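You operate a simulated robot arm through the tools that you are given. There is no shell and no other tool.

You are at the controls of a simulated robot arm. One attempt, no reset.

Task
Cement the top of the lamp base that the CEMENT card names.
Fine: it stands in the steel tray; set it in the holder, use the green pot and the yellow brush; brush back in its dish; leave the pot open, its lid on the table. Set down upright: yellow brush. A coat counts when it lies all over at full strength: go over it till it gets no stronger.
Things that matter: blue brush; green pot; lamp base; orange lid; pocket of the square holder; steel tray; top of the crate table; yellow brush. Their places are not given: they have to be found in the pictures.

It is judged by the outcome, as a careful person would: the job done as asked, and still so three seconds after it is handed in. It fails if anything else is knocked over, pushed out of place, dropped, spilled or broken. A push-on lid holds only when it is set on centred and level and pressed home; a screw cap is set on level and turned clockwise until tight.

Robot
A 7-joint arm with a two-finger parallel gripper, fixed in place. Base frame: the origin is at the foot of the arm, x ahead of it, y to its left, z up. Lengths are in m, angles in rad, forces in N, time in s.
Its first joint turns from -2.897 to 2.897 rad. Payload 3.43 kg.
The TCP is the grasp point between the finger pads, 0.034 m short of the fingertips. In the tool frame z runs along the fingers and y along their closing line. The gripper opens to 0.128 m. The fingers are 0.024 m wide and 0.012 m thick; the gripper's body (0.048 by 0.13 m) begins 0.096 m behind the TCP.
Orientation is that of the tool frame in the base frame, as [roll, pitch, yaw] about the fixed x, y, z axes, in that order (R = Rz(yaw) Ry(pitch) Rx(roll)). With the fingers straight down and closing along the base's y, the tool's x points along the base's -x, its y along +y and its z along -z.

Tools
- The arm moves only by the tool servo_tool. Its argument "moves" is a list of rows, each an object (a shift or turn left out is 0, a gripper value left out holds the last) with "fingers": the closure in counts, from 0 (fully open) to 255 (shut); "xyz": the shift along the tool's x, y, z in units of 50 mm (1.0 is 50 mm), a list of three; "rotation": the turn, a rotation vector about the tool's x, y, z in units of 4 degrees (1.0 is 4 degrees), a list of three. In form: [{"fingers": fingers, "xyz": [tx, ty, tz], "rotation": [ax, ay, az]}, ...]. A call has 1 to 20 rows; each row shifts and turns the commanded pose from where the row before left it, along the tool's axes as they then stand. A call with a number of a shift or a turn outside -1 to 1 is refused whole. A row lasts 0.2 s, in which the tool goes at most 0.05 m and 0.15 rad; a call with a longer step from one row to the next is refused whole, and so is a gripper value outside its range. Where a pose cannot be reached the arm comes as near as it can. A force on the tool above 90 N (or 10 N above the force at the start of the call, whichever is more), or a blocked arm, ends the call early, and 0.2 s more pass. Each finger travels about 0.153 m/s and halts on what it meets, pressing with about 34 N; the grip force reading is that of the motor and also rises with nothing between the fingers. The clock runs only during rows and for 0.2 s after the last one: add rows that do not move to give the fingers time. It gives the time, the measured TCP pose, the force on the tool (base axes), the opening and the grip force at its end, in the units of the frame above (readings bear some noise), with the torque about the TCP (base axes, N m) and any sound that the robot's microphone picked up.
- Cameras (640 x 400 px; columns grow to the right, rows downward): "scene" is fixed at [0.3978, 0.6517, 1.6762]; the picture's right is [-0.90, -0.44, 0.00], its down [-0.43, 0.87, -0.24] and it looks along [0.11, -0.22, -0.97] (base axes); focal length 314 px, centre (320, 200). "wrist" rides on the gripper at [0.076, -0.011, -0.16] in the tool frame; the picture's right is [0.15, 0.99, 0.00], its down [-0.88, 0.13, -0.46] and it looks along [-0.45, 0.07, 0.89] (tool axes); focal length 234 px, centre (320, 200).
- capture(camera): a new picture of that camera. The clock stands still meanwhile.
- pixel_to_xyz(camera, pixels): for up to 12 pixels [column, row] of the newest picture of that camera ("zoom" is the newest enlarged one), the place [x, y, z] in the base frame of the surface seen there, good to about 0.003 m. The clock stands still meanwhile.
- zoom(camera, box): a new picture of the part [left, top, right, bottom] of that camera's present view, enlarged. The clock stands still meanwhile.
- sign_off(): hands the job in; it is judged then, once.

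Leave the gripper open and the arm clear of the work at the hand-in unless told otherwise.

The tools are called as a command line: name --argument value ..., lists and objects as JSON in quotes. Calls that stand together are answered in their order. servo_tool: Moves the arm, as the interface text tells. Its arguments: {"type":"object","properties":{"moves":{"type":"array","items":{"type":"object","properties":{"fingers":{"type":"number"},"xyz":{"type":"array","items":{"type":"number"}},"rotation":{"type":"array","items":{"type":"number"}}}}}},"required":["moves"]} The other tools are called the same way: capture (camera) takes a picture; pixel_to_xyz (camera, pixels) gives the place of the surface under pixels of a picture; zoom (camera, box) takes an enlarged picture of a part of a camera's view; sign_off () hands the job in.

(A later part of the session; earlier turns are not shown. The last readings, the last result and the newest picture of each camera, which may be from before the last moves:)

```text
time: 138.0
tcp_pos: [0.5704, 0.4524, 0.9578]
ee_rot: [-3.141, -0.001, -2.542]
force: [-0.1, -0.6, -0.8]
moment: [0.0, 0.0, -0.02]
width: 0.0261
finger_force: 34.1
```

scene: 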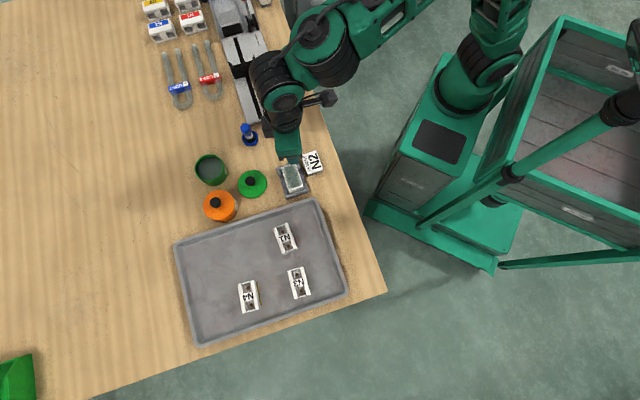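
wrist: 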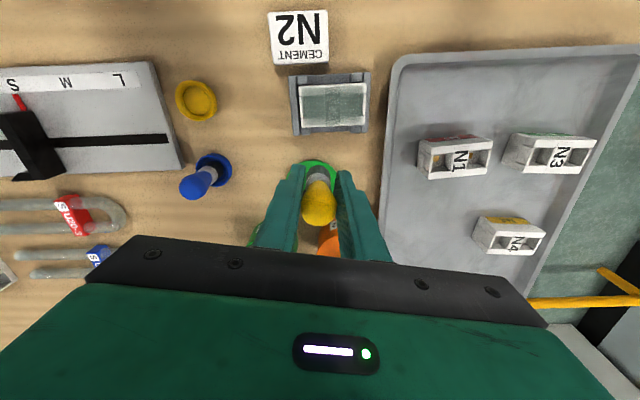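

servo_tool --moves '[{"xyz": [0, 0, 0.014]}, {}]'

servo_tool --moves '[{"xyz": [0, 0, 0.012]}, {}]'

```text
time: 138.6
tcp_pos: [0.5705, 0.4524, 0.957]
ee_rot: [3.14, 0.003, -2.542]
force: [0.7, -0.3, 5.7]
moment: [-0.07, -0.07, 0.01]
width: 0.0263
finger_force: 33.6
```

```text
time: 139.2
tcp_pos: [0.5702, 0.4515, 0.9581]
ee_rot: [3.137, 0.0, -2.542]
force: [-0.3, 0.0, 13.1]
moment: [0.04, -0.11, 0.02]
width: 0.0262
finger_force: 34.3
```

Contact again (13 N). On with the lanes, adding 0.3 mm of press per lane to make up for the slip.

servo_tool --moves '[{"xyz": [-0.0401, -0.223, 0]}, {"xyz": [-0.0401, -0.223, 0]}, {"xyz": [-0.0401, -0.223, 0]}, {"xyz": [-0.1116, 0.0201, 0.006]}, {"xyz": [0.0401, 0.223, 0]}, {"xyz": [0.0401, 0.223, 0]}, {"xyz": [0.0401, 0.223, 0]}]'

servo_tool --moves '[{"xyz": [0.0401, 0.223, 0]}, {"xyz": [0.0401, 0.223, 0]}, {"xyz": [0.0401, 0.223, 0]}, {"xyz": [-0.1116, 0.0201, 0.006]}, {"xyz": [-0.0401, -0.223, 0]}, {"xyz": [-0.0401, -0.223, 0]}, {"xyz": [-0.0401, -0.223, 0]}]'

servo_tool --moves '[{"xyz": [-0.0401, -0.223, 0]}, {"xyz": [-0.0401, -0.223, 0]}, {"xyz": [-0.0401, -0.223, 0]}, {"xyz": [-0.1116, 0.0201, 0.006]}, {"xyz": [0.0401, 0.223, 0]}, {"xyz": [0.0401, 0.223, 0]}, {"xyz": [0.0401, 0.223, 0]}]'

servo_tool --moves '[{"xyz": [0.0401, 0.223, 0]}, {"xyz": [0.0401, 0.223, 0]}, {"xyz": [0.0401, 0.223, 0]}, {"xyz": [-0.1116, 0.0201, 0.006]}, {"xyz": [-0.0401, -0.223, 0]}, {"xyz": [-0.0401, -0.223, 0]}, {"xyz": [-0.0401, -0.223, 0]}]'

```text
time: 140.8
tcp_pos: [0.5737, 0.4565, 0.9561]
ee_rot: [-3.14, 0.0, -2.542]
force: [-1.1, -0.4, -0.9]
moment: [-0.01, 0.0, -0.02]
width: 0.0261
finger_force: 33.2
```

```text
time: 142.4
tcp_pos: [0.5799, 0.4606, 0.9553]
ee_rot: [-3.14, -0.002, -2.543]
force: [-0.9, -0.1, -0.3]
moment: [0.02, 0.01, 0.0]
width: 0.0261
finger_force: 34.1
```

```text
time: 144.0
tcp_pos: [0.5836, 0.4634, 0.9556]
ee_rot: [-3.141, -0.002, -2.544]
force: [2.7, -3.2, 12.6]
moment: [-0.06, -0.09, 0.02]
width: 0.026
finger_force: 34.1
```

```text
time: 145.6
tcp_pos: [0.5885, 0.4687, 0.9546]
ee_rot: [-3.141, -0.002, -2.544]
force: [-0.6, -0.5, -0.3]
moment: [-0.01, -0.02, -0.01]
width: 0.026
finger_force: 34.0
```

I lift and look at the coat and at how the brush sits in the fingers.

servo_tool --moves '[{"xyz": [0, 0, -0.4]}, {"xyz": [-0.3, -0.3, -0.5]}, {"xyz": [-0.38, -0.05, -0.1]}, {}]'

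capture --camera "wrist"

zoom --camera "wrist" --box '[290, 70, 374, 140]'

zoom --camera "wrist" --box '[270, 150, 370, 230]'

zoom --camera "scene" --box '[275, 160, 315, 195]'

```text
time: 146.6
tcp_pos: [0.6263, 0.4753, 1.0038]
ee_rot: [-3.141, 0.001, -2.543]
force: [0.2, -0.5, -1.3]
moment: [0.03, -0.01, 0.01]
width: 0.0258
finger_force: 34.6
```

```text
taken
```

wrist: 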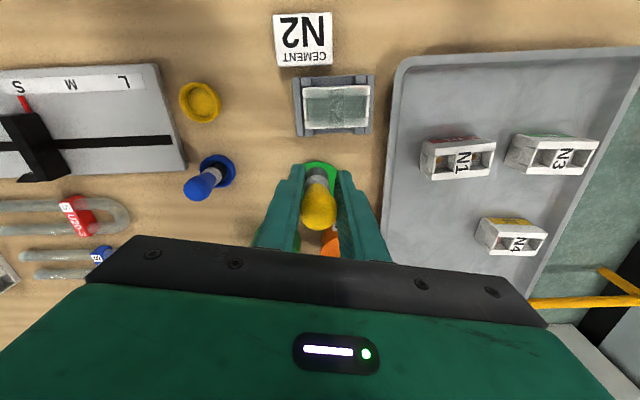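

```text
5.71 times, centred on (332, 105) of wrist
```

zoom: 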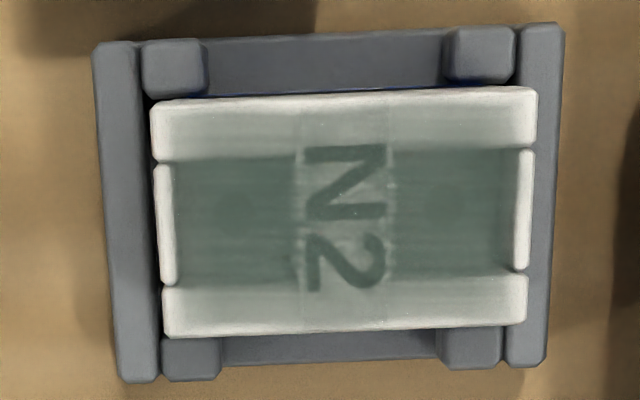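

```text
5.00 times, centred on (320, 190) of wrist
```

zoom: 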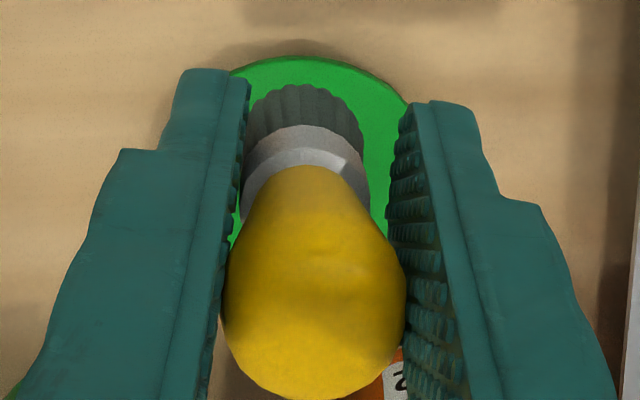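

```text
11.43 times, centred on (295, 178) of scene
```

zoom: 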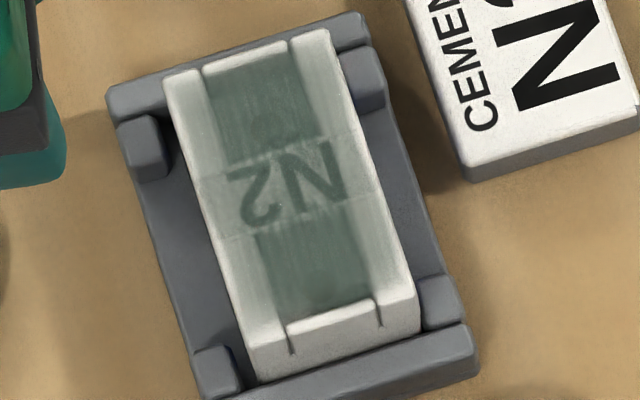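

zoom --camera "wrist" --box '[340, 82, 378, 130]'

zoom --camera "wrist" --box '[298, 82, 336, 132]'

zoom --camera "scene" --box '[288, 178, 316, 194]'

zoom --camera "scene" --box '[283, 163, 307, 178]'

```text
8.33 times, centred on (359, 106) of wrist
```

zoom: 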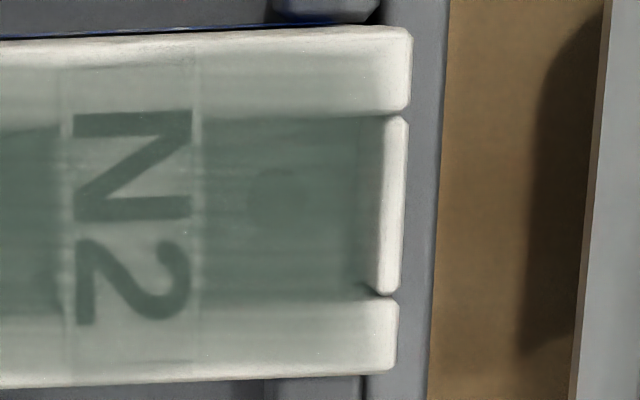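

```text
8.00 times, centred on (317, 107) of wrist
```

zoom: 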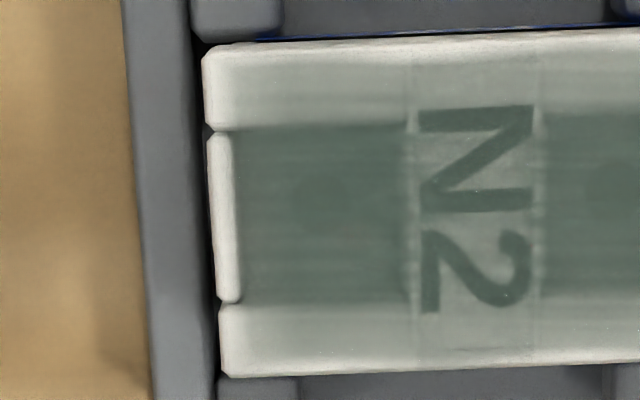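

```text
16.00 times, centred on (302, 186) of scene
```

zoom: 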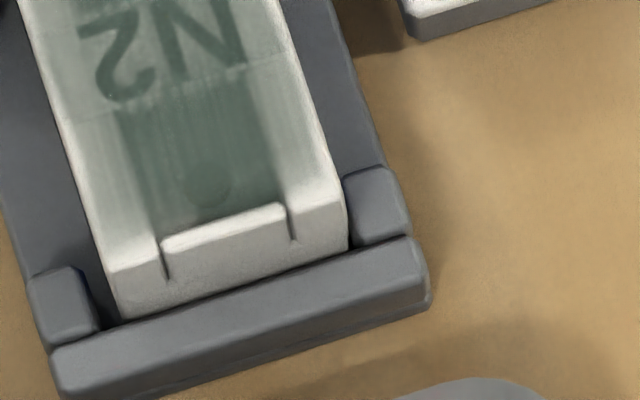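

```text
16.00 times, centred on (295, 170) of scene
```

zoom: 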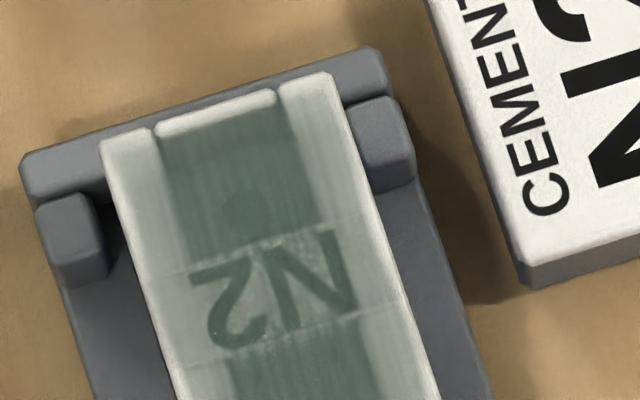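

The brush has crept up in the fingers (only about 12 mm of it below the tips). I'll set it back in its dish at (0.682, 0.336) and regrip higher before another loading.

servo_tool --moves '[{"xyz": [0.1, -0.4, 0]}, {"xyz": [0.168, -0.7225, 0]}, {"xyz": [0.168, -0.7225, 0]}, {"xyz": [0.168, -0.7225, 0]}, {"xyz": [0.066, -0.3225, 0]}, {}, {"xyz": [0, 0, 0.5]}, {"xyz": [0, 0, 0.5]}, {}]'

capture --camera "wrist"

zoom --camera "wrist" --box '[260, 110, 380, 230]'

zoom --camera "scene" --box '[250, 100, 310, 150]'

```text
time: 148.6
tcp_pos: [0.6782, 0.3354, 0.9534]
ee_rot: [3.141, 0.001, -2.543]
force: [0.0, 0.5, -0.8]
moment: [0.0, -0.01, -0.02]
width: 0.026
finger_force: 34.4
```

```text
taken
```

wrist: 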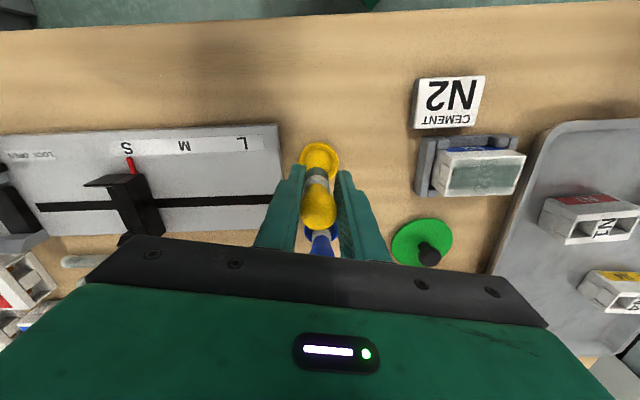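

```text
3.33 times, centred on (320, 170) of wrist
```

zoom: 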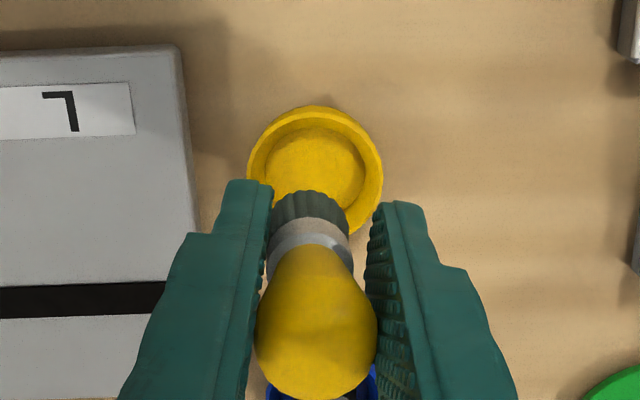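

```text
8.00 times, centred on (280, 125) of scene
```

zoom: 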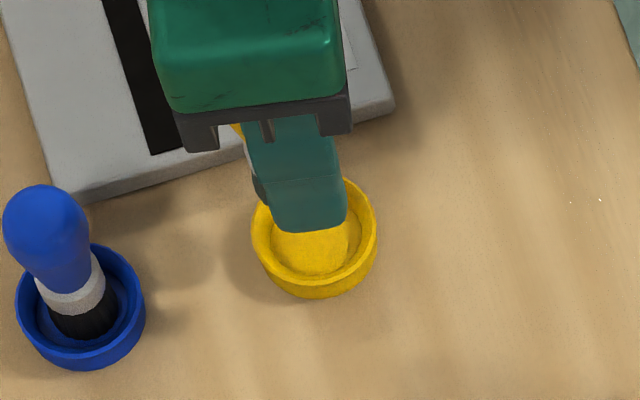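

The bristle end sits about 5 mm outward in the grip (brush slightly tilted). I shift +5 mm in tool x, +1.5 mm in y and lower to just above the dish rim.

servo_tool --moves '[{"xyz": [0.1, 0.03, 0]}, {"xyz": [0, 0, 0.23]}, {"xyz": [0, 0, 0.23]}, {}, {}]'

zoom --camera "wrist" --box '[260, 110, 380, 230]'

zoom --camera "scene" --box '[255, 105, 305, 145]'

```text
time: 149.8
tcp_pos: [0.6727, 0.3345, 0.9319]
ee_rot: [-3.141, -0.001, -2.54]
force: [0.4, 0.7, -0.3]
moment: [0.03, 0.01, -0.01]
width: 0.0258
finger_force: 34.1
```

```text
3.33 times, centred on (320, 170) of wrist
```

zoom: 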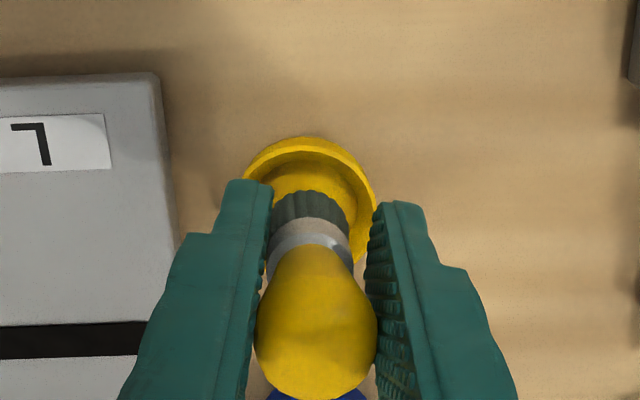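

```text
10.00 times, centred on (280, 125) of scene
```

zoom: 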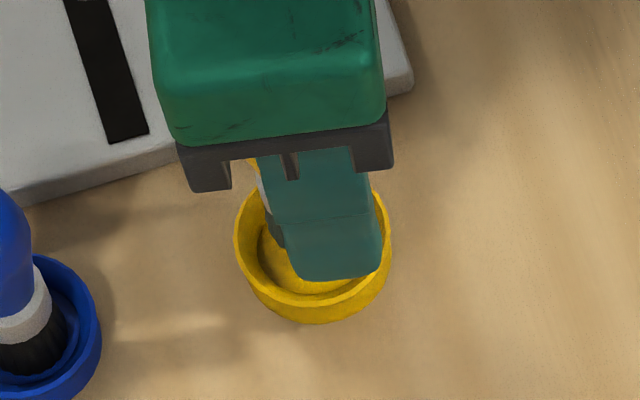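

Laterally centred; 2 mm more inward, then lower to the dish floor with force checks.

servo_tool --moves '[{"xyz": [0.04, 0, 0]}, {"xyz": [0, 0, 0.1]}, {"xyz": [0, 0, 0.1]}, {"xyz": [0, 0, 0.06]}, {}]'

```text
time: 151.0
tcp_pos: [0.6718, 0.3329, 0.9185]
ee_rot: [-3.141, 0.0, -2.543]
force: [0.6, -1.2, -0.3]
moment: [0.05, -0.01, -0.02]
width: 0.0258
finger_force: 33.8
```

servo_tool --moves '[{"xyz": [0, 0, 0.03]}, {"xyz": [0, 0, 0.03]}, {}]'

zoom --camera "wrist" --box '[260, 110, 380, 230]'

```text
time: 151.8
tcp_pos: [0.672, 0.3306, 0.9166]
ee_rot: [3.141, 0.0, -2.544]
force: [-0.2, -0.2, -0.4]
moment: [-0.02, 0.02, -0.01]
width: 0.026
finger_force: 34.1
```

```text
3.33 times, centred on (320, 170) of wrist
```

zoom: 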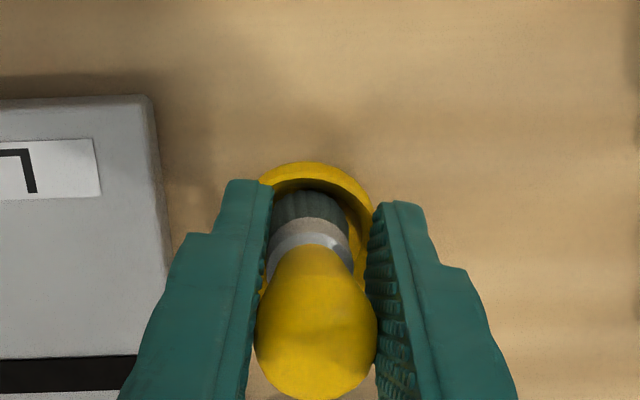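

servo_tool --moves '[{"xyz": [0, 0, 0.024]}, {}]'

servo_tool --moves '[{"xyz": [0, 0, 0.02]}, {}]'

```text
time: 152.4
tcp_pos: [0.6722, 0.3322, 0.9142]
ee_rot: [3.141, 0.0, -2.542]
force: [0.1, 0.2, -0.8]
moment: [-0.01, 0.05, 0.04]
width: 0.0258
finger_force: 34.1
```

```text
time: 153.0
tcp_pos: [0.6722, 0.3315, 0.9145]
ee_rot: [-3.14, -0.002, -2.542]
force: [0.2, 0.1, -0.4]
moment: [-0.02, -0.01, -0.02]
width: 0.0261
finger_force: 33.5
```

servo_tool --moves '[{"xyz": [0, 0, 0.02]}, {}]'

servo_tool --moves '[{"xyz": [0, 0, 0.02]}, {}]'

```text
time: 153.6
tcp_pos: [0.6732, 0.3318, 0.9135]
ee_rot: [-3.141, -0.001, -2.544]
force: [-0.7, -1.0, 6.1]
moment: [0.03, -0.03, -0.02]
width: 0.026
finger_force: 34.2
```

```text
time: 154.2
tcp_pos: [0.6715, 0.332, 0.9126]
ee_rot: [-3.14, 0.004, -2.541]
force: [0.7, -2.6, 19.8]
moment: [0.09, -0.11, 0.03]
width: 0.026
finger_force: 34.3
```

The bristles stand on the dish floor (20 N). I ease slightly and open slowly so the brush rights itself.

servo_tool --moves '[{"xyz": [0, 0, -0.014]}, {"fingers": 200}, {"fingers": 190}, {"fingers": 180}, {"fingers": 165}, {"fingers": 145}, {}]'

zoom --camera "wrist" --box '[260, 110, 380, 230]'

zoom --camera "scene" --box '[255, 105, 305, 145]'

```text
time: 155.8
tcp_pos: [0.6723, 0.3314, 0.9131]
ee_rot: [3.141, 0.0, -2.543]
force: [0.7, 0.6, -0.6]
moment: [-0.01, -0.01, -0.02]
width: 0.0551
finger_force: 0.0
```

```text
3.33 times, centred on (320, 170) of wrist
```

zoom: 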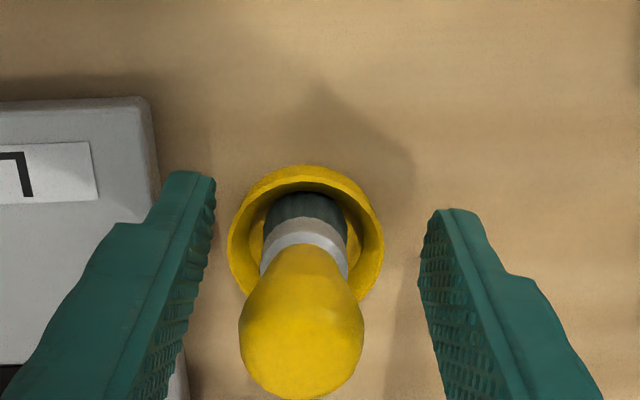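

```text
10.00 times, centred on (280, 125) of scene
```

zoom: 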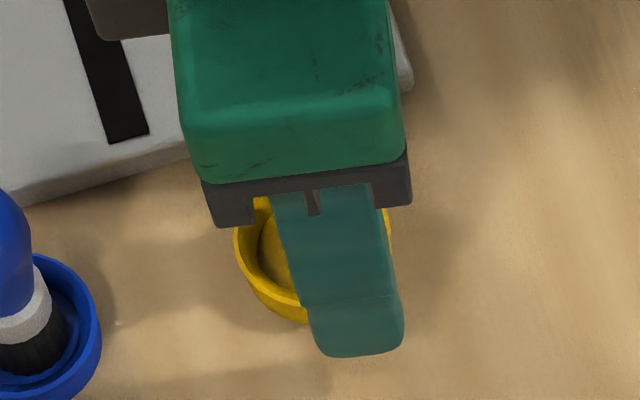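

The brush stands in its dish. I raise to z≈0.937, shift 2.5 mm sideways and regrip higher on the handle.

servo_tool --moves '[{"xyz": [0, -0.05, -0.24]}, {"xyz": [0, 0, -0.24]}, {}, {}]'

zoom --camera "wrist" --box '[260, 110, 380, 230]'

```text
time: 156.8
tcp_pos: [0.673, 0.3302, 0.9359]
ee_rot: [-3.141, 0.0, -2.541]
force: [-0.2, -0.2, 0.1]
moment: [0.0, 0.01, 0.01]
width: 0.0552
finger_force: 0.0
```

```text
3.33 times, centred on (320, 170) of wrist
```

zoom: 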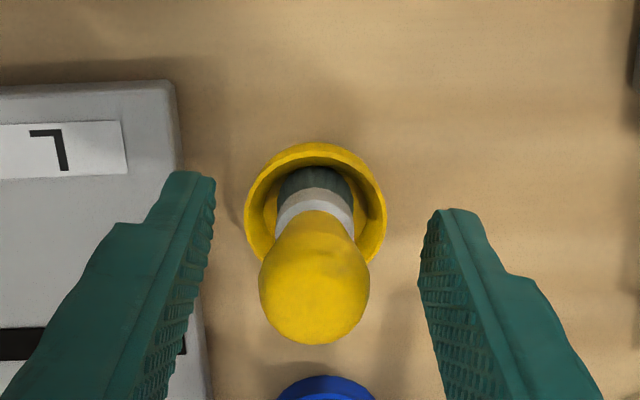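

Centred. I close on the handle and lift.

servo_tool --moves '[{"fingers": 180}, {"fingers": 255}, {}, {}, {"xyz": [0, 0, -0.2]}, {"xyz": [0, 0, -0.4]}, {"xyz": [0, 0, -0.6]}, {"xyz": [0, 0, -0.5]}, {}]'

zoom --camera "wrist" --box '[260, 110, 380, 230]'

zoom --camera "scene" --box '[240, 100, 320, 150]'

```text
time: 158.8
tcp_pos: [0.675, 0.3311, 1.0213]
ee_rot: [-3.14, 0.0, -2.543]
force: [0.1, -0.2, -0.4]
moment: [0.0, -0.02, 0.02]
width: 0.026
finger_force: 34.2
```

```text
3.33 times, centred on (320, 170) of wrist
```

zoom: 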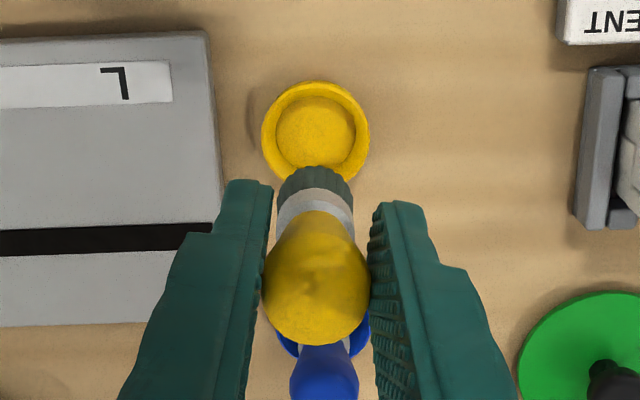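

```text
8.00 times, centred on (280, 125) of scene
```

zoom: 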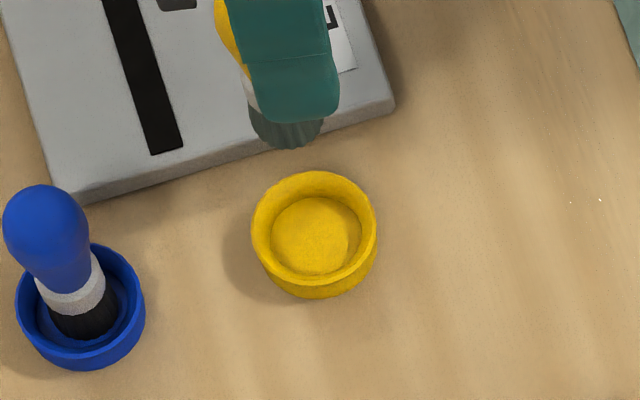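

Regripped (bristles ≈68 mm below the TCP). On to the pot for a fresh load.

servo_tool --moves '[{"xyz": [-0.3, 0.24, -0.14]}, {"xyz": [-0.64, 0.51, 0]}, {"xyz": [-0.64, 0.51, 0]}, {"xyz": [-0.64, 0.51, 0]}, {"xyz": [-0.336, 0.272, 0]}, {"rotation": [0, -1, 0]}, {"rotation": [0, -1, 0]}, {"rotation": [0, -1, 0]}, {"xyz": [-0.302, 0, 0.323]}, {"xyz": [-0.302, 0, 0.323]}, {"xyz": [-0.302, 0, 0.323]}, {}, {}]'

zoom --camera "wrist" --box '[250, 90, 390, 230]'

```text
time: 161.6
tcp_pos: [0.7672, 0.5169, 0.9909]
ee_rot: [3.141, 0.209, -2.541]
force: [0.8, -0.1, -1.1]
moment: [-0.03, 0.01, -0.02]
width: 0.0258
finger_force: 33.8
```

```text
2.86 times, centred on (320, 160) of wrist
```

zoom: 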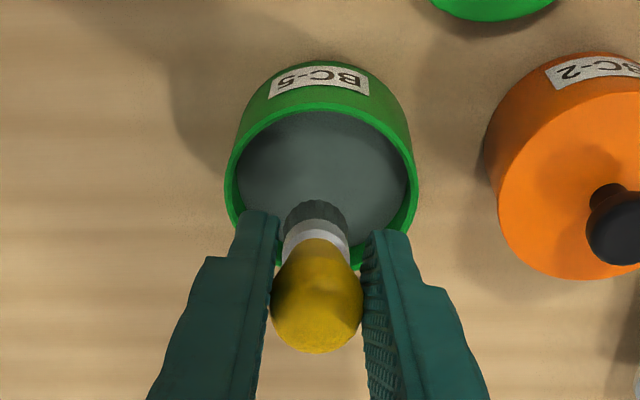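

Centred over the cement; down to contact.

servo_tool --moves '[{"xyz": [0.039, 0, 0.183]}, {"xyz": [0.039, 0, 0.183]}, {"xyz": [0.039, 0, 0.183]}, {}]'

servo_tool --moves '[{"xyz": [0.004, 0, 0.02]}, {}]'

```text
time: 162.6
tcp_pos: [0.7663, 0.5167, 0.9637]
ee_rot: [3.141, 0.209, -2.545]
force: [-0.8, -1.4, 7.2]
moment: [-0.05, -0.04, 0.01]
width: 0.0261
finger_force: 33.9
```

```text
time: 163.2
tcp_pos: [0.7656, 0.5161, 0.9637]
ee_rot: [3.139, 0.212, -2.542]
force: [-1.3, -1.3, 18.0]
moment: [0.08, -0.06, -0.01]
width: 0.0258
finger_force: 34.1
```

18 N of contact, loaded. I lift out and go back above the base centre.

servo_tool --moves '[{"xyz": [-0.047, 0, -0.22]}, {"xyz": [-0.047, 0, -0.22]}, {"xyz": [-0.047, 0, -0.22]}, {"xyz": [-0.03, 0, -0.15]}, {"xyz": [0.6, 0, -0.2]}, {"xyz": [0.7, 0, -0.2]}, {"xyz": [0.34, 0, -0.06]}, {"rotation": [0, 1, 0]}, {"rotation": [0, 1, 0]}, {"rotation": [0, 1, 0]}, {"xyz": [0.6, 0.3, 0]}, {"xyz": [0.7, 0.35, 0]}, {"xyz": [0.7, 0.35, 0.1]}, {"xyz": [0.12, 0.08, 0.1]}, {}, {}]'

capture --camera "wrist"

zoom --camera "wrist" --box '[250, 90, 390, 230]'

```text
time: 166.6
tcp_pos: [0.5809, 0.4557, 0.9995]
ee_rot: [-3.141, 0.001, -2.545]
force: [0.2, -0.9, 0.0]
moment: [0.02, 0.01, -0.02]
width: 0.0259
finger_force: 33.6
```

```text
taken
```

wrist: 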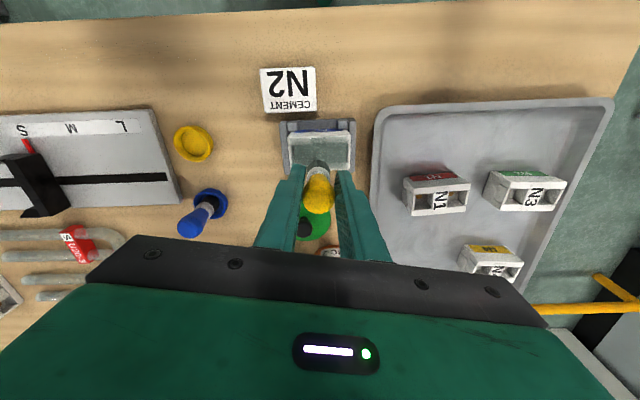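

```text
2.86 times, centred on (320, 160) of wrist
```

zoom: 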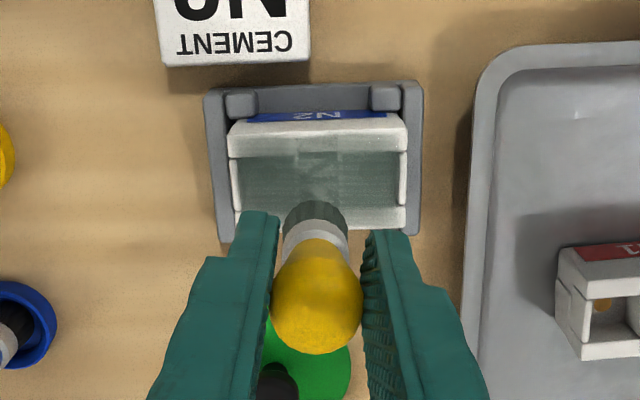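

From this view the brush should sit about 11 mm further inward (tool +x) to be centred, so the earlier passes were biased outward by 4–5 mm. New centre for the TCP: (0.573, 0.450). I go to lane −14, end −31, and lower to z≈0.978.

servo_tool --moves '[{"xyz": [0.18, -0.332, 0]}, {"xyz": [0.18, -0.332, 0.2]}, {"xyz": [0, 0, 0.24]}, {"xyz": [0.0366, 0.2034, 0]}, {"xyz": [0.0366, 0.2034, 0]}, {"xyz": [0.0366, 0.2034, 0]}, {}]'

servo_tool --moves '[{"xyz": [0, 0, 0.03]}, {}]'

```text
time: 168.2
tcp_pos: [0.56, 0.4368, 0.9773]
ee_rot: [3.141, 0.002, -2.543]
force: [2.5, -0.7, 12.4]
moment: [0.02, -0.18, 0.03]
width: 0.0256
finger_force: 33.8
```

```text
time: 168.8
tcp_pos: [0.5607, 0.438, 0.9759]
ee_rot: [3.14, 0.004, -2.543]
force: [0.7, -1.1, 26.1]
moment: [0.08, -0.2, -0.02]
width: 0.0258
finger_force: 33.9
```

Contact at z≈0.977. I ease a bit and do a comparison: only the +L half (tray side) gets two rounds now, lanes −14…+14.

servo_tool --moves '[{"xyz": [0, 0, -0.012]}, {"xyz": [0.0366, 0.2034, 0]}, {"xyz": [0.0366, 0.2034, 0]}, {"xyz": [0.0366, 0.2034, 0]}, {"xyz": [-0.138, 0.0248, 0]}, {"xyz": [-0.0366, -0.2034, 0]}, {"xyz": [-0.0366, -0.2034, 0]}, {"xyz": [-0.0366, -0.2034, 0]}, {"xyz": [-0.138, 0.0248, 0]}, {"xyz": [0.0366, 0.2034, 0]}, {"xyz": [0.0366, 0.2034, 0]}]'

servo_tool --moves '[{"xyz": [0.0366, 0.2034, 0.004]}, {"xyz": [-0.138, 0.0248, 0]}, {"xyz": [-0.0366, -0.2034, 0]}, {"xyz": [-0.0366, -0.2034, 0]}, {"xyz": [-0.0366, -0.2034, 0]}, {"xyz": [-0.138, 0.0248, 0.004]}, {"xyz": [0.0366, 0.2034, 0]}, {"xyz": [0.0366, 0.2034, 0]}]'

servo_tool --moves '[{"xyz": [0.0366, 0.2034, 0]}, {"xyz": [-0.0366, -0.2034, 0]}, {"xyz": [-0.0366, -0.2034, 0]}, {"xyz": [-0.0366, -0.2034, 0]}, {"xyz": [0.138, -0.0248, 0]}, {"xyz": [0.0366, 0.2034, 0]}, {"xyz": [0.0366, 0.2034, 0]}]'

```text
time: 171.2
tcp_pos: [0.556, 0.4624, 0.9743]
ee_rot: [3.14, 0.001, -2.542]
force: [2.9, -0.4, 7.5]
moment: [-0.03, -0.11, -0.02]
width: 0.0256
finger_force: 34.0
```

```text
time: 173.0
tcp_pos: [0.5663, 0.4734, 0.9744]
ee_rot: [-3.141, 0.001, -2.543]
force: [0.0, -0.4, 3.1]
moment: [-0.03, -0.06, 0.01]
width: 0.0256
finger_force: 34.5
```

```text
time: 174.6
tcp_pos: [0.5619, 0.4697, 0.9744]
ee_rot: [-3.141, -0.002, -2.545]
force: [0.8, -0.7, -1.0]
moment: [0.01, 0.0, -0.02]
width: 0.0259
finger_force: 34.0
```

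servo_tool --moves '[{"xyz": [0.0366, 0.2034, 0.014]}, {"xyz": [0.138, -0.0248, 0]}, {"xyz": [-0.0366, -0.2034, 0]}, {"xyz": [-0.0366, -0.2034, 0]}, {"xyz": [-0.0366, -0.2034, 0]}, {"xyz": [0.138, -0.0248, 0]}, {"xyz": [0.0366, 0.2034, 0]}, {"xyz": [0.0366, 0.2034, 0]}]'

servo_tool --moves '[{"xyz": [0.0366, 0.2034, 0.006]}, {"xyz": [0.138, -0.0248, 0]}, {"xyz": [-0.0366, -0.2034, 0]}, {"xyz": [-0.0366, -0.2034, 0]}, {"xyz": [-0.0366, -0.2034, 0]}, {"xyz": [0.0366, 0.2034, 0]}, {"xyz": [0.0366, 0.2034, 0]}, {"xyz": [0.0366, 0.2034, 0]}]'

servo_tool --moves '[{"xyz": [0, 0, -0.5]}, {"xyz": [-0.8, -0.3, -0.2]}, {"xyz": [-0.8, -0.3, 0]}, {}]'

capture --camera "wrist"

zoom --camera "scene" --box '[275, 160, 315, 195]'

```text
time: 176.4
tcp_pos: [0.5511, 0.4588, 0.9741]
ee_rot: [3.141, 0.002, -2.545]
force: [3.3, -2.7, 16.7]
moment: [-0.11, -0.33, -0.04]
width: 0.0259
finger_force: 33.7
```

```text
time: 178.2
tcp_pos: [0.5393, 0.4611, 0.9737]
ee_rot: [3.141, 0.002, -2.544]
force: [-0.3, -0.8, -0.3]
moment: [-0.01, 0.05, 0.02]
width: 0.026
finger_force: 34.0
```

```text
time: 179.2
tcp_pos: [0.6246, 0.4823, 1.01]
ee_rot: [-3.14, -0.001, -2.543]
force: [-1.1, -0.7, -0.4]
moment: [-0.02, -0.03, -0.02]
width: 0.0261
finger_force: 34.2
```

```text
taken
```

wrist: 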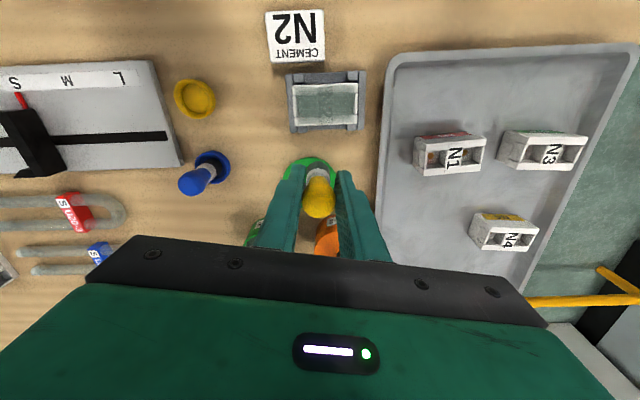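

```text
11.43 times, centred on (295, 178) of scene
```

zoom: 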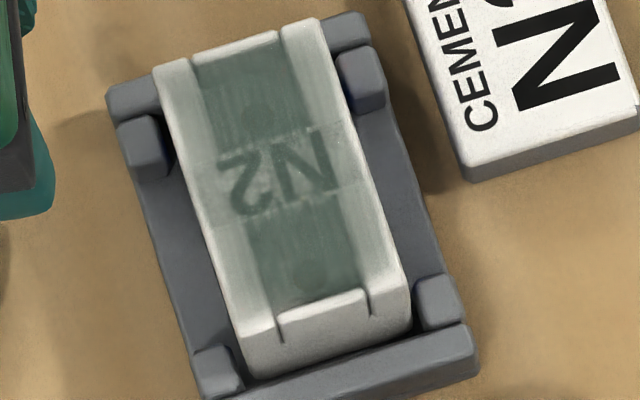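

The base seems to have shifted in the holder – I look closely.

zoom --camera "wrist" --box '[275, 60, 377, 140]'

pixel_to_xyz --camera "zoom" --pixels '[[140, 180], [500, 170], [320, 120], [320, 280], [140, 250], [500, 240], [320, 200]]'

zoom --camera "scene" --box '[268, 156, 316, 200]'

```text
5.00 times, centred on (326, 100) of wrist
```

zoom: 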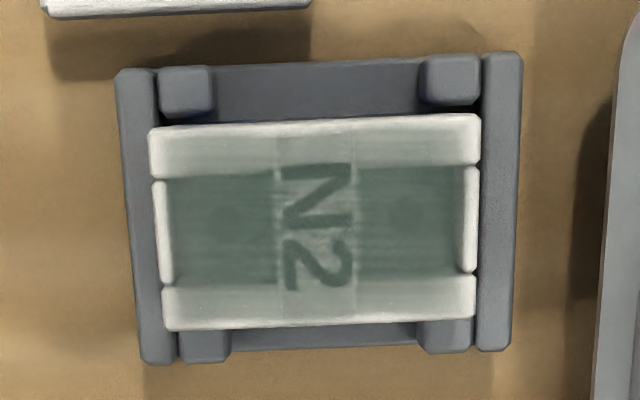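

```text
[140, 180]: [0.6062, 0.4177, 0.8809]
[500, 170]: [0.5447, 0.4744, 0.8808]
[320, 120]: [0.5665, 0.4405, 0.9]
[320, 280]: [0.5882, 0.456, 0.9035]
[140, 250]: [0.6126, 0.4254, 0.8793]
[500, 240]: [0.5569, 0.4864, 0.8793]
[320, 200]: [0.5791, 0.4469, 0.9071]
```

```text
9.09 times, centred on (292, 178) of scene
```

zoom: 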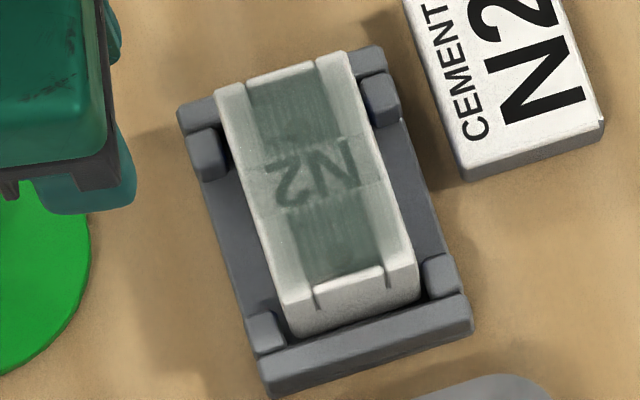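

pixel_to_xyz --camera "zoom" --pixels '[[232, 100], [335, 68], [292, 290], [400, 262], [300, 190], [245, 130], [350, 110], [280, 260], [385, 230]]'

zoom --camera "wrist" --box '[283, 75, 325, 135]'

zoom --camera "scene" --box '[276, 158, 312, 178]'

```text
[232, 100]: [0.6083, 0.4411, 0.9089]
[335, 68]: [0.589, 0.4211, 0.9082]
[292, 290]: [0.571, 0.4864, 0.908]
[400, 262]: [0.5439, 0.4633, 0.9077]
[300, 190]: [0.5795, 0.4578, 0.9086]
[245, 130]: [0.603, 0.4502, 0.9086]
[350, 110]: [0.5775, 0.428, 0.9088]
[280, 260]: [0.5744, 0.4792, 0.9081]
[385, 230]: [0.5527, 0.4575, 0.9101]
```

```text
6.67 times, centred on (304, 105) of wrist
```

zoom: 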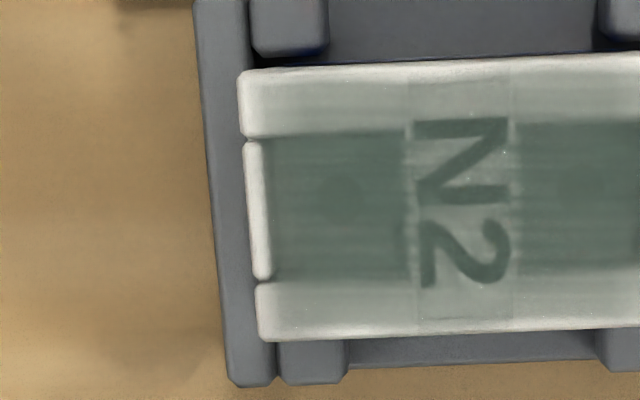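

```text
16.00 times, centred on (294, 168) of scene
```

zoom: 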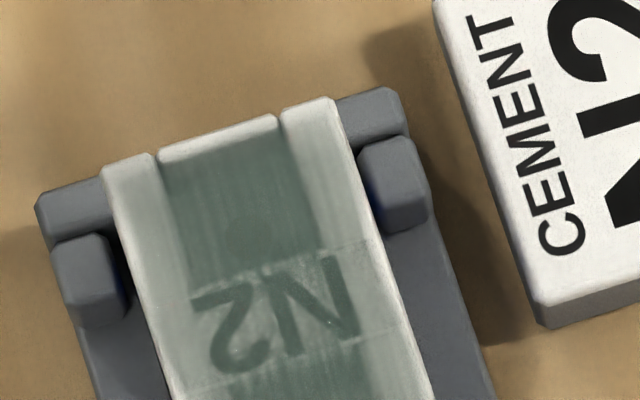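

The base is level (top z ≈0.9085 at both ends); it only slid about 2 mm to the other end of the pocket's play. The coat looks even now. To be sure it gets no stronger, I load once more and do a full, well-centred round.

servo_tool --moves '[{"xyz": [-0.562, -0.341, -0.067]}, {"xyz": [-0.562, -0.341, -0.067]}, {"xyz": [-0.562, -0.341, -0.067]}, {"rotation": [0, -1, 0]}, {"rotation": [0, -1, 0]}, {"rotation": [0, -1, 0]}, {"xyz": [-0.314, 0, 0.285]}, {"xyz": [-0.314, 0, 0.285]}, {"xyz": [-0.314, 0, 0.285]}, {}, {}]'

zoom --camera "wrist" --box '[250, 90, 390, 230]'

```text
time: 181.6
tcp_pos: [0.7661, 0.5178, 0.9879]
ee_rot: [-3.139, 0.211, -2.543]
force: [-0.1, 0.0, -0.9]
moment: [0.01, 0.02, -0.03]
width: 0.0258
finger_force: 33.6
```

```text
2.86 times, centred on (320, 160) of wrist
```

zoom: 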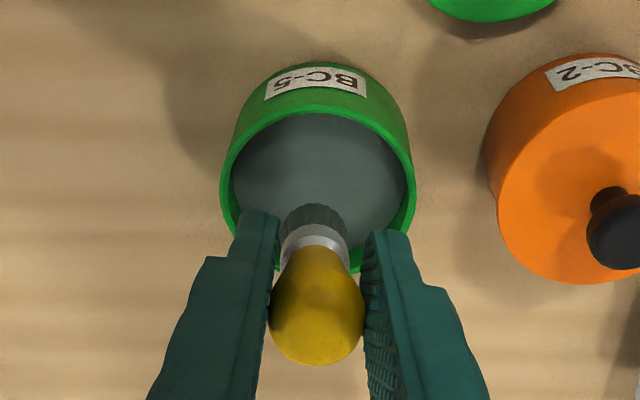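

servo_tool --moves '[{"xyz": [0.038, 0, 0.18]}, {"xyz": [0.038, 0, 0.18]}, {"xyz": [0.038, 0, 0.18]}, {}]'

servo_tool --moves '[{"xyz": [0.004, 0, 0.02]}, {}]'

```text
time: 182.6
tcp_pos: [0.7655, 0.518, 0.9595]
ee_rot: [-3.141, 0.209, -2.542]
force: [0.2, 0.3, -1.9]
moment: [0.02, 0.02, -0.03]
width: 0.0261
finger_force: 34.2
```

```text
time: 183.2
tcp_pos: [0.7654, 0.5177, 0.9584]
ee_rot: [-3.14, 0.21, -2.542]
force: [0.4, -0.2, -1.0]
moment: [0.01, 0.02, 0.0]
width: 0.026
finger_force: 33.8
```

servo_tool --moves '[{"xyz": [0.004, 0, 0.02]}, {}]'

servo_tool --moves '[{"xyz": [0.004, 0, 0.02]}, {}]'

```text
time: 183.8
tcp_pos: [0.7674, 0.5164, 0.9569]
ee_rot: [3.141, 0.209, -2.542]
force: [0.8, -0.5, -0.2]
moment: [0.0, 0.0, 0.0]
width: 0.0259
finger_force: 33.8
```

```text
time: 184.4
tcp_pos: [0.7656, 0.5176, 0.9568]
ee_rot: [3.141, 0.211, -2.543]
force: [-0.4, -0.2, 2.7]
moment: [0.0, -0.01, 0.0]
width: 0.0259
finger_force: 34.3
```

servo_tool --moves '[{"xyz": [0.002, 0, 0.012]}, {}, {}, {"xyz": [-0.047, 0, -0.22]}, {"xyz": [-0.047, 0, -0.22]}, {"xyz": [-0.047, 0, -0.22]}, {"xyz": [-0.04, 0, -0.19]}, {"xyz": [0.6, 0, -0.2]}, {"xyz": [0.7, 0, -0.2]}, {"xyz": [0.34, 0, -0.06]}, {"rotation": [0, 1, 0]}, {"rotation": [0, 1, 0]}, {"rotation": [0, 1, 0]}, {"xyz": [0.6, 0.08, 0]}, {"xyz": [0.7, 0.1, 0]}, {"xyz": [0.7, 0.1, 0]}, {"xyz": [0.416, 0.052, 0.1]}, {}, {}]'

zoom --camera "wrist" --box '[250, 90, 390, 230]'

```text
time: 188.4
tcp_pos: [0.5854, 0.4175, 1.0013]
ee_rot: [-3.141, -0.001, -2.542]
force: [0.7, 0.4, -0.3]
moment: [-0.01, 0.04, -0.02]
width: 0.0262
finger_force: 34.2
```

```text
2.86 times, centred on (320, 160) of wrist
```

zoom: 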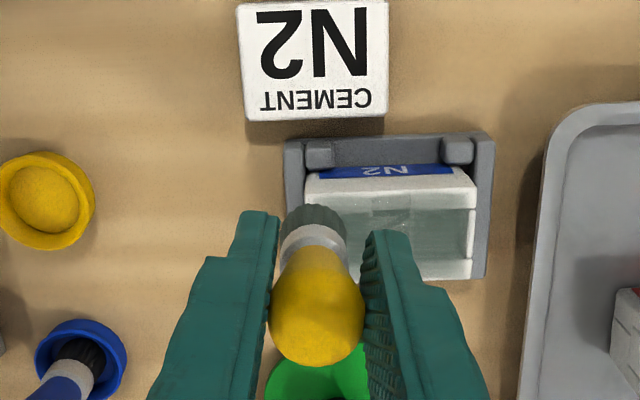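

Over the start corner. I lower to z≈0.974, glide to mid-length and probe for contact.

servo_tool --moves '[{"xyz": [0, 0, 0.27]}, {"xyz": [0, 0, 0.25]}, {"xyz": [0.0366, 0.2034, 0.02]}, {"xyz": [0.0366, 0.2034, 0]}, {"xyz": [0.0366, 0.2034, 0]}, {}]'

servo_tool --moves '[{"xyz": [0, 0, 0.016]}, {}]'

```text
time: 189.8
tcp_pos: [0.5659, 0.4387, 0.9742]
ee_rot: [3.141, 0.001, -2.541]
force: [0.4, -1.3, 0.2]
moment: [0.03, 0.04, 0.02]
width: 0.026
finger_force: 34.3
```

```text
time: 190.4
tcp_pos: [0.5657, 0.4381, 0.972]
ee_rot: [3.141, 0.001, -2.544]
force: [0.1, -0.3, -0.7]
moment: [-0.02, -0.01, 0.02]
width: 0.026
finger_force: 34.2
```

servo_tool --moves '[{"xyz": [0, 0, 0.016]}, {}]'

servo_tool --moves '[{"xyz": [0, 0, 0.012]}, {}]'

```text
time: 191.0
tcp_pos: [0.5654, 0.4379, 0.9717]
ee_rot: [3.14, 0.001, -2.543]
force: [-1.2, -0.7, 3.7]
moment: [0.06, -0.02, -0.02]
width: 0.0257
finger_force: 34.4
```

```text
time: 191.6
tcp_pos: [0.5656, 0.4372, 0.9717]
ee_rot: [3.14, 0.002, -2.543]
force: [1.2, 0.6, 12.2]
moment: [0.18, -0.18, -0.01]
width: 0.0261
finger_force: 34.2
```

12 N. Full round: lanes −15 … +15, checking force at mid-lane each time.

servo_tool --moves '[{"xyz": [0.0366, 0.2034, 0]}, {"xyz": [0.0366, 0.2034, 0]}, {"xyz": [0.0366, 0.2034, 0]}, {"xyz": [-0.0366, -0.2034, 0]}, {"xyz": [-0.0366, -0.2034, 0]}, {"xyz": [-0.0366, -0.2034, 0]}]'

servo_tool --moves '[{"xyz": [-0.0366, -0.2034, 0]}, {"xyz": [-0.0366, -0.2034, 0]}, {"xyz": [-0.0366, -0.2034, 0]}, {"xyz": [-0.148, 0.0266, 0.006]}, {"xyz": [0.0366, 0.2034, 0]}, {"xyz": [0.0366, 0.2034, 0]}, {"xyz": [0.0366, 0.2034, 0]}]'

servo_tool --moves '[{"xyz": [0.0366, 0.2034, 0]}, {"xyz": [0.0366, 0.2034, 0]}, {"xyz": [0.0366, 0.2034, 0]}, {"xyz": [-0.148, 0.0266, 0.006]}, {"xyz": [-0.0366, -0.2034, 0]}, {"xyz": [-0.0366, -0.2034, 0]}, {"xyz": [-0.0366, -0.2034, 0]}]'

```text
time: 193.0
tcp_pos: [0.5663, 0.4372, 0.969]
ee_rot: [-3.141, -0.002, -2.545]
force: [-0.4, 0.4, -0.6]
moment: [-0.02, 0.01, 0.02]
width: 0.0261
finger_force: 33.8
```

```text
time: 194.6
tcp_pos: [0.5703, 0.4431, 0.9695]
ee_rot: [-3.141, 0.0, -2.546]
force: [-0.5, -0.4, -1.3]
moment: [-0.01, 0.03, -0.01]
width: 0.0262
finger_force: 33.8
```

```text
time: 196.2
tcp_pos: [0.5769, 0.4493, 0.969]
ee_rot: [3.141, 0.0, -2.542]
force: [-0.4, 0.2, 0.6]
moment: [-0.04, 0.0, -0.04]
width: 0.0261
finger_force: 34.0
```

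Contact faded (slip ~2 mm). I lower 0.8 mm and continue.

servo_tool --moves '[{"xyz": [0, 0, 0.014]}, {"xyz": [-0.0366, -0.2034, 0]}, {"xyz": [-0.0366, -0.2034, 0]}, {"xyz": [-0.0366, -0.2034, 0]}, {"xyz": [0.0366, 0.2034, 0]}, {"xyz": [0.0366, 0.2034, 0]}, {"xyz": [0.0366, 0.2034, 0]}]'

servo_tool --moves '[{"xyz": [0.0366, 0.2034, 0.01]}, {"xyz": [0.0366, 0.2034, 0]}, {"xyz": [0.0366, 0.2034, 0]}, {"xyz": [-0.148, 0.0266, 0]}, {"xyz": [-0.0366, -0.2034, 0]}, {"xyz": [-0.0366, -0.2034, 0]}, {"xyz": [-0.0366, -0.2034, 0]}]'

servo_tool --moves '[{"xyz": [-0.0366, -0.2034, 0.01]}, {"xyz": [-0.0366, -0.2034, 0]}, {"xyz": [-0.0366, -0.2034, 0]}, {"xyz": [-0.148, 0.0266, 0]}, {"xyz": [0.0366, 0.2034, 0]}, {"xyz": [0.0366, 0.2034, 0]}, {"xyz": [0.0366, 0.2034, 0]}]'

servo_tool --moves '[{"xyz": [0.0366, 0.2034, 0.01]}, {"xyz": [0.0366, 0.2034, 0]}, {"xyz": [0.0366, 0.2034, 0]}, {"xyz": [-0.0366, -0.2034, 0]}, {"xyz": [-0.0366, -0.2034, 0]}, {"xyz": [-0.0366, -0.2034, 0]}]'

```text
time: 197.8
tcp_pos: [0.575, 0.4483, 0.9692]
ee_rot: [3.141, 0.0, -2.544]
force: [-0.2, -0.6, 4.0]
moment: [-0.01, -0.04, 0.0]
width: 0.026
finger_force: 34.6
```

```text
time: 199.4
tcp_pos: [0.5819, 0.4527, 0.9675]
ee_rot: [3.138, 0.004, -2.541]
force: [-4.1, 4.5, 19.0]
moment: [0.27, -0.01, 0.03]
width: 0.0256
finger_force: 34.8
```

```text
time: 201.0
tcp_pos: [0.5874, 0.4571, 0.9679]
ee_rot: [-3.141, 0.001, -2.542]
force: [0.3, 0.7, -0.4]
moment: [0.0, 0.06, 0.01]
width: 0.026
finger_force: 34.7
```

```text
time: 202.4
tcp_pos: [0.5858, 0.4573, 0.9683]
ee_rot: [-3.141, -0.001, -2.542]
force: [0.1, 0.2, -0.6]
moment: [0.02, 0.0, -0.02]
width: 0.0261
finger_force: 34.4
```

Return round with a little more press: lanes +15 back to −15.

servo_tool --moves '[{"xyz": [0, 0, 0.018]}, {"xyz": [-0.0366, -0.2034, 0]}, {"xyz": [-0.0366, -0.2034, 0]}, {"xyz": [-0.0366, -0.2034, 0]}, {"xyz": [0.148, -0.0266, 0]}, {"xyz": [0.0366, 0.2034, 0]}, {"xyz": [0.0366, 0.2034, 0]}, {"xyz": [0.0366, 0.2034, 0]}]'

servo_tool --moves '[{"xyz": [0.0366, 0.2034, 0.008]}, {"xyz": [0.0366, 0.2034, 0]}, {"xyz": [0.0366, 0.2034, 0]}, {"xyz": [0.148, -0.0266, 0]}, {"xyz": [-0.0366, -0.2034, 0]}, {"xyz": [-0.0366, -0.2034, 0]}, {"xyz": [-0.0366, -0.2034, 0]}]'

servo_tool --moves '[{"xyz": [-0.0366, -0.2034, 0.008]}, {"xyz": [-0.0366, -0.2034, 0]}, {"xyz": [-0.0366, -0.2034, 0]}, {"xyz": [0.148, -0.0266, 0]}, {"xyz": [0.0366, 0.2034, 0]}, {"xyz": [0.0366, 0.2034, 0]}, {"xyz": [0.0366, 0.2034, 0]}]'

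servo_tool --moves '[{"xyz": [0.0366, 0.2034, 0.008]}, {"xyz": [0.0366, 0.2034, 0]}, {"xyz": [0.0366, 0.2034, 0]}, {"xyz": [0.148, -0.0266, 0]}, {"xyz": [-0.0366, -0.2034, 0]}, {"xyz": [-0.0366, -0.2034, 0]}, {"xyz": [-0.0366, -0.2034, 0]}]'

servo_tool --moves '[{"xyz": [-0.0366, -0.2034, 0.008]}, {"xyz": [-0.0366, -0.2034, 0]}, {"xyz": [-0.0366, -0.2034, 0]}, {"xyz": [0.0366, 0.2034, 0]}, {"xyz": [0.0366, 0.2034, 0]}, {"xyz": [0.0366, 0.2034, 0]}]'

```text
time: 204.2
tcp_pos: [0.5818, 0.4535, 0.9671]
ee_rot: [-3.142, -0.001, -2.544]
force: [1.6, -0.8, 6.0]
moment: [-0.08, -0.2, -0.01]
width: 0.0261
finger_force: 33.6
```

```text
time: 205.8
tcp_pos: [0.5777, 0.4464, 0.9669]
ee_rot: [3.141, 0.001, -2.546]
force: [1.3, 1.4, 8.5]
moment: [0.14, -0.18, 0.03]
width: 0.0257
finger_force: 34.3
```

```text
time: 207.4
tcp_pos: [0.5699, 0.4435, 0.9656]
ee_rot: [3.141, -0.001, -2.54]
force: [0.0, -1.1, 1.4]
moment: [-0.08, 0.0, -0.04]
width: 0.0261
finger_force: 33.6
```

```text
time: 209.0
tcp_pos: [0.5649, 0.4364, 0.9661]
ee_rot: [3.141, -0.001, -2.543]
force: [-0.2, 0.0, -0.9]
moment: [0.01, 0.0, 0.0]
width: 0.0259
finger_force: 33.7
```

```text
time: 210.4
tcp_pos: [0.5624, 0.4379, 0.9666]
ee_rot: [3.139, 0.001, -2.543]
force: [0.1, -0.8, 0.0]
moment: [0.01, -0.01, 0.04]
width: 0.026
finger_force: 33.9
```

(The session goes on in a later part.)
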